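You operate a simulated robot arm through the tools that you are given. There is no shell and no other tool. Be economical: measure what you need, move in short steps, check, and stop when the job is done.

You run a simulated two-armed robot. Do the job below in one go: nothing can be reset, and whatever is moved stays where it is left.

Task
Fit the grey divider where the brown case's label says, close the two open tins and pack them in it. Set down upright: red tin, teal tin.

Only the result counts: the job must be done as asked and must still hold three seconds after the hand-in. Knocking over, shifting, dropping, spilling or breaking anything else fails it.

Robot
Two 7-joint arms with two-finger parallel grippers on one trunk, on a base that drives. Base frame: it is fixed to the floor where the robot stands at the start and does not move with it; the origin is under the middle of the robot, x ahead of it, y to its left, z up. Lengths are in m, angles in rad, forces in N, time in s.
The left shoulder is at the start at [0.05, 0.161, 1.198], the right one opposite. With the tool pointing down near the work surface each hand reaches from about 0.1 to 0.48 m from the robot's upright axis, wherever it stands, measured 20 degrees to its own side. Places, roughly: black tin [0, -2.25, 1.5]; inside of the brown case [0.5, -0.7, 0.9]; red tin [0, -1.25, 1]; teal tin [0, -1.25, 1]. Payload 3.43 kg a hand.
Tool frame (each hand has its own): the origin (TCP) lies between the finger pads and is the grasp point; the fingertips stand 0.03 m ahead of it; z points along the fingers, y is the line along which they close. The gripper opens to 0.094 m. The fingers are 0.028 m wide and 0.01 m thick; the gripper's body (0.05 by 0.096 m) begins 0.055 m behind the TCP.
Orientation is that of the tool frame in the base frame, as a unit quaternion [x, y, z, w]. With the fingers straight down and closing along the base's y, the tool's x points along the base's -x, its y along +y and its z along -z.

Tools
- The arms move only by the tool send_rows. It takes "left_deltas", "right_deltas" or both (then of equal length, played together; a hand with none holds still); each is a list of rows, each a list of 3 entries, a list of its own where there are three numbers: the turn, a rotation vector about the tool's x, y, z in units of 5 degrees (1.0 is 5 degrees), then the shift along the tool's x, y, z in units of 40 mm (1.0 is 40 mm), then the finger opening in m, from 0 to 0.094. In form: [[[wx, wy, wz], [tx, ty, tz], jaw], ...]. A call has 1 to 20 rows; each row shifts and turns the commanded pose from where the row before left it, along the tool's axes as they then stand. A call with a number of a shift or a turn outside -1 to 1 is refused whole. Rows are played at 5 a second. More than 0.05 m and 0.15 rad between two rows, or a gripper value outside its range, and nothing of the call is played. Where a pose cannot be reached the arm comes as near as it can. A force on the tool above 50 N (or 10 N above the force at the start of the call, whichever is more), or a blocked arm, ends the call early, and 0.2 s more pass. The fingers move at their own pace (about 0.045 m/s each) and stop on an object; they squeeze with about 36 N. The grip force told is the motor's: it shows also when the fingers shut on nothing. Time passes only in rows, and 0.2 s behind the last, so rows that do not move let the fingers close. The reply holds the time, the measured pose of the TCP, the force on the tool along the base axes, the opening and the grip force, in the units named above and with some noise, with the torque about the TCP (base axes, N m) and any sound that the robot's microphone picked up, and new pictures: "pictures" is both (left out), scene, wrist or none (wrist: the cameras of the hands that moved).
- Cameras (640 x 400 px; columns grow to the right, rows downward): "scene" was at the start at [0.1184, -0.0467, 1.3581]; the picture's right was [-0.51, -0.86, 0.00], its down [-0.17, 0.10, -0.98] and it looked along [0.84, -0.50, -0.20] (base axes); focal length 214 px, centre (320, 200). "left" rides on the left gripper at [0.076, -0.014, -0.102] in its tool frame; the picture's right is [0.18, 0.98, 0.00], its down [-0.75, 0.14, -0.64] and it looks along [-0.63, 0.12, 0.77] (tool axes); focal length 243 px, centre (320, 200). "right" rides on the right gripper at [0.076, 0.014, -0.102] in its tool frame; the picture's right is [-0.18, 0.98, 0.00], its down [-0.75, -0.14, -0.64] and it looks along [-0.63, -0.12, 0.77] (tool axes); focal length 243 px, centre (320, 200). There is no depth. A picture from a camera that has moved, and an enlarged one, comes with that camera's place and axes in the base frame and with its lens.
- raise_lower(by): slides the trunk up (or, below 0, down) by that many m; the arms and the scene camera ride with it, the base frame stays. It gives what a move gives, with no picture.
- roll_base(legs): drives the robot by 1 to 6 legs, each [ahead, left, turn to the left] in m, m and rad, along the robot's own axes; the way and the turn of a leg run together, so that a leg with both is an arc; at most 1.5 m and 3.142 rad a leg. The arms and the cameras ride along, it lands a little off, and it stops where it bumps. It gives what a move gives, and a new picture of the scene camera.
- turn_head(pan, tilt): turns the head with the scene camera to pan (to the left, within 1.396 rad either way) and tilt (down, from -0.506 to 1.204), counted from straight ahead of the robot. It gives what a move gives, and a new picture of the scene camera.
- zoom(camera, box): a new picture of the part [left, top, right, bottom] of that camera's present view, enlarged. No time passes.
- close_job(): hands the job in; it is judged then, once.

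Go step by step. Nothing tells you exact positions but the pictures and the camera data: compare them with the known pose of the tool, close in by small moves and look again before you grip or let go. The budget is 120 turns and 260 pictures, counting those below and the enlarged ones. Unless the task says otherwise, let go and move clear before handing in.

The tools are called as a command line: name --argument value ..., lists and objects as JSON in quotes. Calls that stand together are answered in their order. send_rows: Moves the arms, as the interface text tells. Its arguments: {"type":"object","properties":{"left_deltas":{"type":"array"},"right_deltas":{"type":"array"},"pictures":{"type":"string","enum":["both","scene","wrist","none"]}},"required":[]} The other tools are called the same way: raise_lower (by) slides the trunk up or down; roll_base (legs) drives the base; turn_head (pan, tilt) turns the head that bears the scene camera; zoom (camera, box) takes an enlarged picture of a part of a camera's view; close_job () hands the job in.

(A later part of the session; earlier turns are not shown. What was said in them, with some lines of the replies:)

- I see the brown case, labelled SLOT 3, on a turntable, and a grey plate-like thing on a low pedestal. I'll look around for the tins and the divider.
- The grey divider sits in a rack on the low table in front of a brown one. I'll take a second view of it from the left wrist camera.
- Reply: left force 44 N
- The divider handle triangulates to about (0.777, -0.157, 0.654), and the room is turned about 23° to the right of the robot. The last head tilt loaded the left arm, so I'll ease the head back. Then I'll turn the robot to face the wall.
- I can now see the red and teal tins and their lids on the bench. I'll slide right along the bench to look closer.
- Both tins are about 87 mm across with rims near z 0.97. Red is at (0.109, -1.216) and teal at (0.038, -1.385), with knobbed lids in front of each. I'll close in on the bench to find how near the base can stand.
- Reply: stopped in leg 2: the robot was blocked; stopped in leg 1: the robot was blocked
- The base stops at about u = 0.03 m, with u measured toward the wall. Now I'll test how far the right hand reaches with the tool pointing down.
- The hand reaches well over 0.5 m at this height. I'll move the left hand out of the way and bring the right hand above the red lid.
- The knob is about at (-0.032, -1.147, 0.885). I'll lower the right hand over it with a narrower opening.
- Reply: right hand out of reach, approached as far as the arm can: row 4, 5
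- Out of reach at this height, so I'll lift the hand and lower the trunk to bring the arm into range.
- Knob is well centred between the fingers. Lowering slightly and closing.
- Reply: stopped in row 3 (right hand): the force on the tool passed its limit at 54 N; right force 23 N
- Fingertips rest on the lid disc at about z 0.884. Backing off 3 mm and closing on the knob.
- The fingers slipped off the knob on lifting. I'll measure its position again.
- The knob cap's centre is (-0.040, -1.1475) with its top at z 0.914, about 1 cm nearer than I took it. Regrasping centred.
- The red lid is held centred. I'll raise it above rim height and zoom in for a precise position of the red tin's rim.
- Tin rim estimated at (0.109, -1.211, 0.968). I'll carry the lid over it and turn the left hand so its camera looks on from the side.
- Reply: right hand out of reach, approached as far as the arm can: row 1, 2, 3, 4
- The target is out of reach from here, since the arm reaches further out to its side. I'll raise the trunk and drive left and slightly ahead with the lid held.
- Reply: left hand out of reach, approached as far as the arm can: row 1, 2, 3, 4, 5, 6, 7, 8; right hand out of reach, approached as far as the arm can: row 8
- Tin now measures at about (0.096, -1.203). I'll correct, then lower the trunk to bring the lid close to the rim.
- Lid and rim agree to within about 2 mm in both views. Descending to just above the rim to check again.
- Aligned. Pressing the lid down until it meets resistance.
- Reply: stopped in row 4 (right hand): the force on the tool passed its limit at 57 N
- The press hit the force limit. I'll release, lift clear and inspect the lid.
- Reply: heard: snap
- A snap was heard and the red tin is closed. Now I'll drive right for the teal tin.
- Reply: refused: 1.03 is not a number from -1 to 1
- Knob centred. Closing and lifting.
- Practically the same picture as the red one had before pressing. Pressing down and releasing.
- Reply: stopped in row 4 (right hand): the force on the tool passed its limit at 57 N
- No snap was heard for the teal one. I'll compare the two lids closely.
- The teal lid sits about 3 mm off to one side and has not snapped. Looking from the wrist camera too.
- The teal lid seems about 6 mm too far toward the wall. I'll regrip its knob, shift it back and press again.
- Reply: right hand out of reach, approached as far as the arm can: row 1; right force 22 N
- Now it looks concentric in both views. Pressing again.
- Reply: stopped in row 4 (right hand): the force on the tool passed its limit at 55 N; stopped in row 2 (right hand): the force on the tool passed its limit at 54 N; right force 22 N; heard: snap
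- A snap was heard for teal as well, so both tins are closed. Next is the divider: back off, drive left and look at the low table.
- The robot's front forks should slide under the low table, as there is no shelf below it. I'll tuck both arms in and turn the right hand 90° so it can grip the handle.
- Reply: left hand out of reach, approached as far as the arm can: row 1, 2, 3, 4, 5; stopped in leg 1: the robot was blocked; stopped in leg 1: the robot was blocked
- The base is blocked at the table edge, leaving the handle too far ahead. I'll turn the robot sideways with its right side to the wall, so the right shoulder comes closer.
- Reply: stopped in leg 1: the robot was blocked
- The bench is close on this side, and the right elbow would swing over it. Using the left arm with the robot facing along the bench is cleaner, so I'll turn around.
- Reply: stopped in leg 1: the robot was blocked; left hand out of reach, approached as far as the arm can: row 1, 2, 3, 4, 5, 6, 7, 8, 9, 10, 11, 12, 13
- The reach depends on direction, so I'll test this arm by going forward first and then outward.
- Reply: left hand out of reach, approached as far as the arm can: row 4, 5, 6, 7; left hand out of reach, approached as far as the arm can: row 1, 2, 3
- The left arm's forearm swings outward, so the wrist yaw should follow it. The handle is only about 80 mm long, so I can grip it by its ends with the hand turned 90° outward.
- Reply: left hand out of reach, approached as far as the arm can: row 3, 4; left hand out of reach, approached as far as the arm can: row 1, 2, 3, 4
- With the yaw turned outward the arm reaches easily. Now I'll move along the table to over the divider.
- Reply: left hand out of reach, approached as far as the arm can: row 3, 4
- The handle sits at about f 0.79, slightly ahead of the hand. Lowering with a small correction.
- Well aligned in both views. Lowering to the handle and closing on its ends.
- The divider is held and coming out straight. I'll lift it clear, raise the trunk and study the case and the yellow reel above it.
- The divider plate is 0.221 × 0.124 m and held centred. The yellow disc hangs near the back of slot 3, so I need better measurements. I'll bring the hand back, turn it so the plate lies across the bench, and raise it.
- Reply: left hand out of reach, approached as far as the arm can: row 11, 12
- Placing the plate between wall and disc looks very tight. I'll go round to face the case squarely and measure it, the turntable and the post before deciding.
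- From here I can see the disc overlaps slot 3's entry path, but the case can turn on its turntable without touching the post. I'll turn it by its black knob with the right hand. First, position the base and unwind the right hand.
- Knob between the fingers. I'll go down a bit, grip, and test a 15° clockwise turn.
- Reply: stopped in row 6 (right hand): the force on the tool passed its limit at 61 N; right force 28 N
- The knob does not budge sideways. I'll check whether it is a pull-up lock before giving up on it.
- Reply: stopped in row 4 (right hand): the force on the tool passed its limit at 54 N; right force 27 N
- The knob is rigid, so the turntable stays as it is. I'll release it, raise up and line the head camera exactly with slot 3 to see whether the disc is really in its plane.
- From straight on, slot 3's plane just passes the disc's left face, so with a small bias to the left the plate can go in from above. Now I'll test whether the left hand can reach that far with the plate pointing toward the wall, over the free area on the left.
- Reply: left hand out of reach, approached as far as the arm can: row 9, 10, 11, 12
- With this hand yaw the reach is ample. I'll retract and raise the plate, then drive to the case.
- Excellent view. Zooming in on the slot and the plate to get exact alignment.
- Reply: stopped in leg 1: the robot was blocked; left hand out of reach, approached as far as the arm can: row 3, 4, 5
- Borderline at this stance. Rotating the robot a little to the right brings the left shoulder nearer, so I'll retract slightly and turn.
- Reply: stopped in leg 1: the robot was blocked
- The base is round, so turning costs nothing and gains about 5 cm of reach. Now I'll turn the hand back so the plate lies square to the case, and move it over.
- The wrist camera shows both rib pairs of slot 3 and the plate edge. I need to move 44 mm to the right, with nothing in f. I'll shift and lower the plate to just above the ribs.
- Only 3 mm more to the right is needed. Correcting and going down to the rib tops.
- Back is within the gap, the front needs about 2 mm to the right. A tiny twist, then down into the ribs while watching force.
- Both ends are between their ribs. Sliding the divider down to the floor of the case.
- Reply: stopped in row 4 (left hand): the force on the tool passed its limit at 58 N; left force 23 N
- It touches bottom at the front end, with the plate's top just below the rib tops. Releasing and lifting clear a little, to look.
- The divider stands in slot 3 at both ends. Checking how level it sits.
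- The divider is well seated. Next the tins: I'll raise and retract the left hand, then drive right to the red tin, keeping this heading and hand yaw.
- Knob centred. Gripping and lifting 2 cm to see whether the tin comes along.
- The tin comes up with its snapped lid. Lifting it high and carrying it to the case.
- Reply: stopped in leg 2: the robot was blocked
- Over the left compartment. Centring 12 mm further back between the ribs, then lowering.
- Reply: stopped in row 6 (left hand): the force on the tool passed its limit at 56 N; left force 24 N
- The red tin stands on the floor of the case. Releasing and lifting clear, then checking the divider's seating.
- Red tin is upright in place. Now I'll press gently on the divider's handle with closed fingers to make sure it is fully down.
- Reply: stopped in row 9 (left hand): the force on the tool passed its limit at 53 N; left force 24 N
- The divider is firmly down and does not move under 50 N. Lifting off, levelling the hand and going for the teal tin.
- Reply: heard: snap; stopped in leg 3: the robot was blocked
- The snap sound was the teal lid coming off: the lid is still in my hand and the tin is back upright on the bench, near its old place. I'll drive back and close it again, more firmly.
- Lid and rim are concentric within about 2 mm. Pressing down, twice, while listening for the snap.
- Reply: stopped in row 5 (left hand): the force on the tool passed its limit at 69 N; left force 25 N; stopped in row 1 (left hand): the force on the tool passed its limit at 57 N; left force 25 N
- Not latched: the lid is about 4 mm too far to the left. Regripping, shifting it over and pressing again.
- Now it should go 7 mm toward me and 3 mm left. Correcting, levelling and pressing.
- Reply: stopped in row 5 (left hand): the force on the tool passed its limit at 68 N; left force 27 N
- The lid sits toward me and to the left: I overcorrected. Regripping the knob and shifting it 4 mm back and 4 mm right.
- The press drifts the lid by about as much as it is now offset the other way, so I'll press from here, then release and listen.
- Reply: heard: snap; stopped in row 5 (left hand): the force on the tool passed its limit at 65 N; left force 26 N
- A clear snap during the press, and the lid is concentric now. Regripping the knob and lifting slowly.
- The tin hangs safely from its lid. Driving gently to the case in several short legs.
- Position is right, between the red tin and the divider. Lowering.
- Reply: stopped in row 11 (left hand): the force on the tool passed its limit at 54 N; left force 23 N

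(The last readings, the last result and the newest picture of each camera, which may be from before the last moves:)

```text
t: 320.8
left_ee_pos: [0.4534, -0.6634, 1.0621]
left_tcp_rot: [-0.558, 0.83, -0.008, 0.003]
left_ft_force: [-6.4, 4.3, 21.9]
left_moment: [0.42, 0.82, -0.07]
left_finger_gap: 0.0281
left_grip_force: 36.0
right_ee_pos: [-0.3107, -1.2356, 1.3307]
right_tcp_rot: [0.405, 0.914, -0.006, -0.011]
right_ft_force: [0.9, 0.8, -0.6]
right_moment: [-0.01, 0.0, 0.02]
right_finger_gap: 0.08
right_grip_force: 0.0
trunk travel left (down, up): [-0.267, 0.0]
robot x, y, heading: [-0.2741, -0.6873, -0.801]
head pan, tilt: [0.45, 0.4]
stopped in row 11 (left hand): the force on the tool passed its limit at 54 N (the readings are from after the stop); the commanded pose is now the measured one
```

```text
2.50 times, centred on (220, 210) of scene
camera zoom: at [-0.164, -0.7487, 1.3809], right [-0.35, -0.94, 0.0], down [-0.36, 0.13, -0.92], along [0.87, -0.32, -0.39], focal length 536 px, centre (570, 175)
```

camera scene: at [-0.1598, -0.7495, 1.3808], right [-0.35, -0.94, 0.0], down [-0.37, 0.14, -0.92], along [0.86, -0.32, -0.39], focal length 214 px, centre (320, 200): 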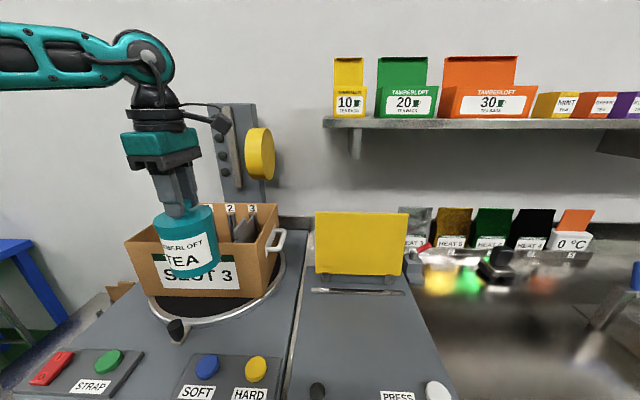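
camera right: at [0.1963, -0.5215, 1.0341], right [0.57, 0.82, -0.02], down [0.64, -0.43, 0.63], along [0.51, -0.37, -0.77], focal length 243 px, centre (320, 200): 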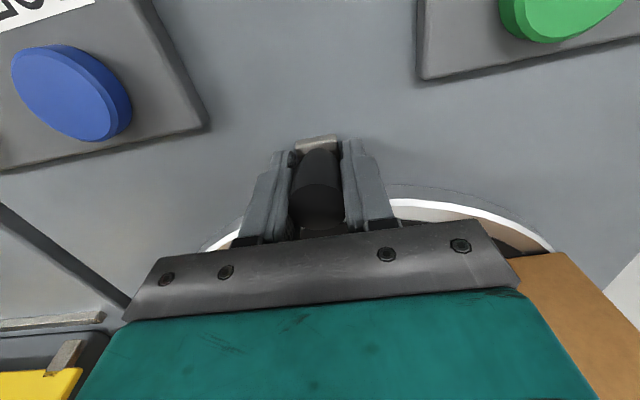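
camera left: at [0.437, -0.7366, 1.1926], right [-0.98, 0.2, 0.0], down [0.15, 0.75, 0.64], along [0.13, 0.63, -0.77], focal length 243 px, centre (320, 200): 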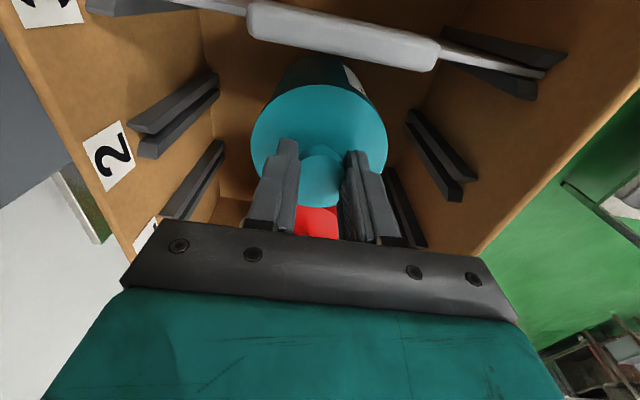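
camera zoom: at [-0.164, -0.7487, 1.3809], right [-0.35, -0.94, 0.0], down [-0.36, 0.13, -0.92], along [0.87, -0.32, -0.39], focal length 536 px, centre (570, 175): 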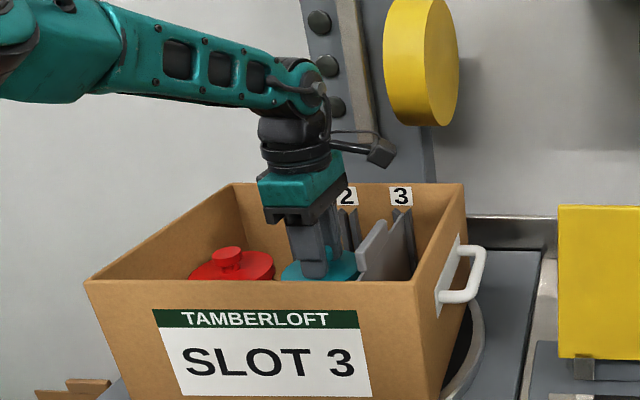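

The teal tin is on the case floor. Releasing, lifting clear and retreating, then a final look.

send_rows --left_deltas '[[[0, 0, 0], [0, 0, -0.06], 0.05], [[0, 0, 0], [0, 0, 0], 0.05], [[0, 0, 0], [0, 0, -0.4], 0.05], [[0, 0, 0], [0, 0, -0.8], 0.05], [[0, 0, 0], [0, 0, -1], 0.05], [[0, 0, 0], [0, 0, -1], 0.05], [[0, 0, 0], [0, 0, -1], 0.05], [[0, 0, 0], [0, 0, -0.8], 0.05]]' --pictures "wrist"

zoom --camera "scene" --box '[130, 160, 290, 290]'

zoom --camera "left" --box '[190, 0, 450, 180]'

```text
t: 322.6
left_ee_pos: [0.4507, -0.6614, 1.2585]
left_tcp_rot: [-0.558, 0.83, -0.007, 0.002]
left_ft_force: [1.3, 0.7, 0.7]
left_moment: [-0.01, -0.02, -0.02]
left_finger_gap: 0.0501
left_grip_force: 0.1
right_ee_pos: [-0.3088, -1.2364, 1.3312]
right_tcp_rot: [0.406, 0.914, -0.006, -0.012]
right_ft_force: [0.2, 0.1, 0.4]
right_moment: [-0.02, 0.0, -0.02]
right_finger_gap: 0.0801
right_grip_force: 0.1
trunk travel left (down, up): [-0.267, 0.0]
robot x, y, heading: [-0.2768, -0.692, -0.805]
head pan, tilt: [0.45, 0.4]
camera left: at [0.4345, -0.7374, 1.3617], right [-0.98, 0.2, -0.01], down [0.15, 0.76, 0.64], along [0.14, 0.62, -0.77], focal length 243 px, centre (320, 200)
```

left: 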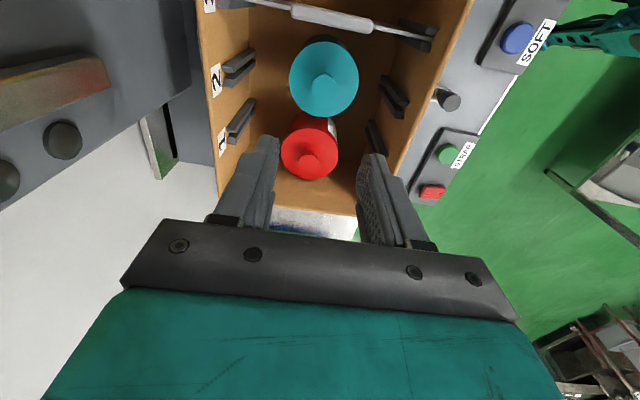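

```text
3.08 times, centred on (210, 225) of scene
camera zoom: at [-0.1616, -0.7492, 1.381], right [-0.35, -0.94, 0.0], down [-0.36, 0.14, -0.92], along [0.86, -0.32, -0.39], focal length 660 px, centre (658, 123)
```

zoom: 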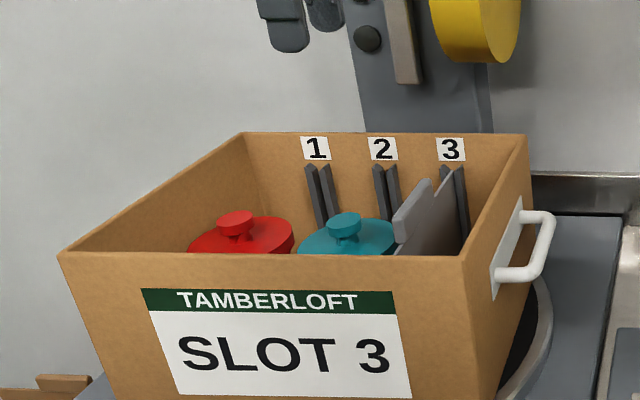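

```text
2.22 times, centred on (320, 90) of left
camera zoom: at [0.4345, -0.7374, 1.3617], right [-0.98, 0.2, -0.01], down [0.15, 0.76, 0.64], along [0.14, 0.62, -0.77], focal length 539 px, centre (320, 444)
```

zoom: 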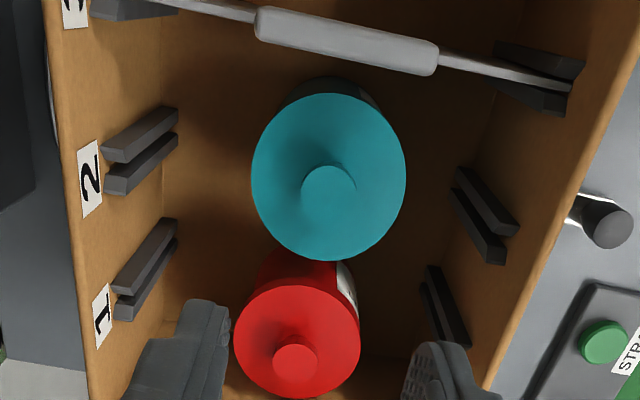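

Both closed tins stand upright beside the divider in slot 3. Withdrawing the arm clear of the case.

send_rows --left_deltas '[[[0, 0, 0], [0, 0.8, -0.2], 0.05], [[0, 0, 0], [0, 1, 0], 0.05], [[0, 0, 0], [0, 1, 0], 0.05], [[0, 0, 0], [0, 1, 0], 0.05], [[0, 0, 0], [0, 1, 0], 0.05], [[0, 0, 0], [0, 1, 0], 0.05], [[0, 0, 0], [0, 0, 0], 0.05]]' --pictures "scene"

```text
t: 324.2
left_ee_pos: [0.2373, -0.5739, 1.2627]
left_tcp_rot: [-0.558, 0.83, -0.005, 0.003]
left_ft_force: [0.9, 0.9, 0.0]
left_moment: [0.0, 0.01, 0.05]
left_finger_gap: 0.0501
left_grip_force: 0.0
right_ee_pos: [-0.3083, -1.2359, 1.33]
right_tcp_rot: [0.405, 0.914, -0.005, -0.012]
right_ft_force: [-0.1, -1.1, 0.9]
right_moment: [-0.03, 0.02, -0.01]
right_finger_gap: 0.0796
right_grip_force: 0.0
trunk travel left (down, up): [-0.267, 0.0]
robot x, y, heading: [-0.2786, -0.6885, -0.806]
head pan, tilt: [0.45, 0.4]
camera scene: at [-0.1608, -0.7494, 1.3809], right [-0.35, -0.94, 0.0], down [-0.37, 0.14, -0.92], along [0.86, -0.32, -0.39], focal length 214 px, centre (320, 200)
5 turns are left
```

scene: 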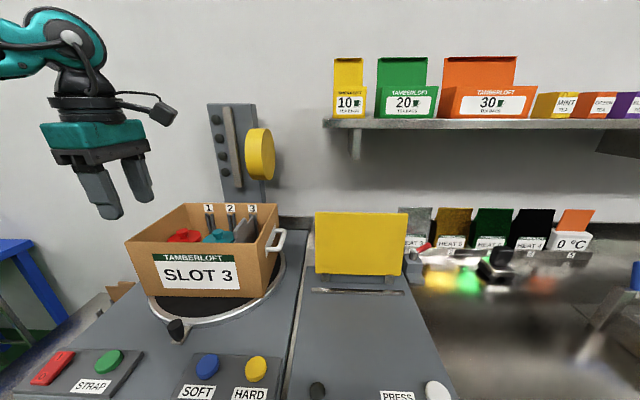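

The arm is clear and everything sits as asked, so I'm handing in.

close_job

```text
The job is handed in.
```

I handed the job in with the grey divider in slot 3 and both tins lidded and upright in the brown case. I don't know the verdict; the reply only confirmed the hand-in.

- **Dropped tin:** the teal tin's lid came off the first time I carried it. The tin fell back onto the bench, landed upright and looked unharmed. I closed it again, heard the lid snap, and carried it over more slowly.
- **Turntable knob:** I gripped and pulled the black knob on the turntable to see if the case would turn. It didn't move, and I let go.
- **Base bumps:** the base was blocked several times against the bench and the low table. I saw nothing shift.
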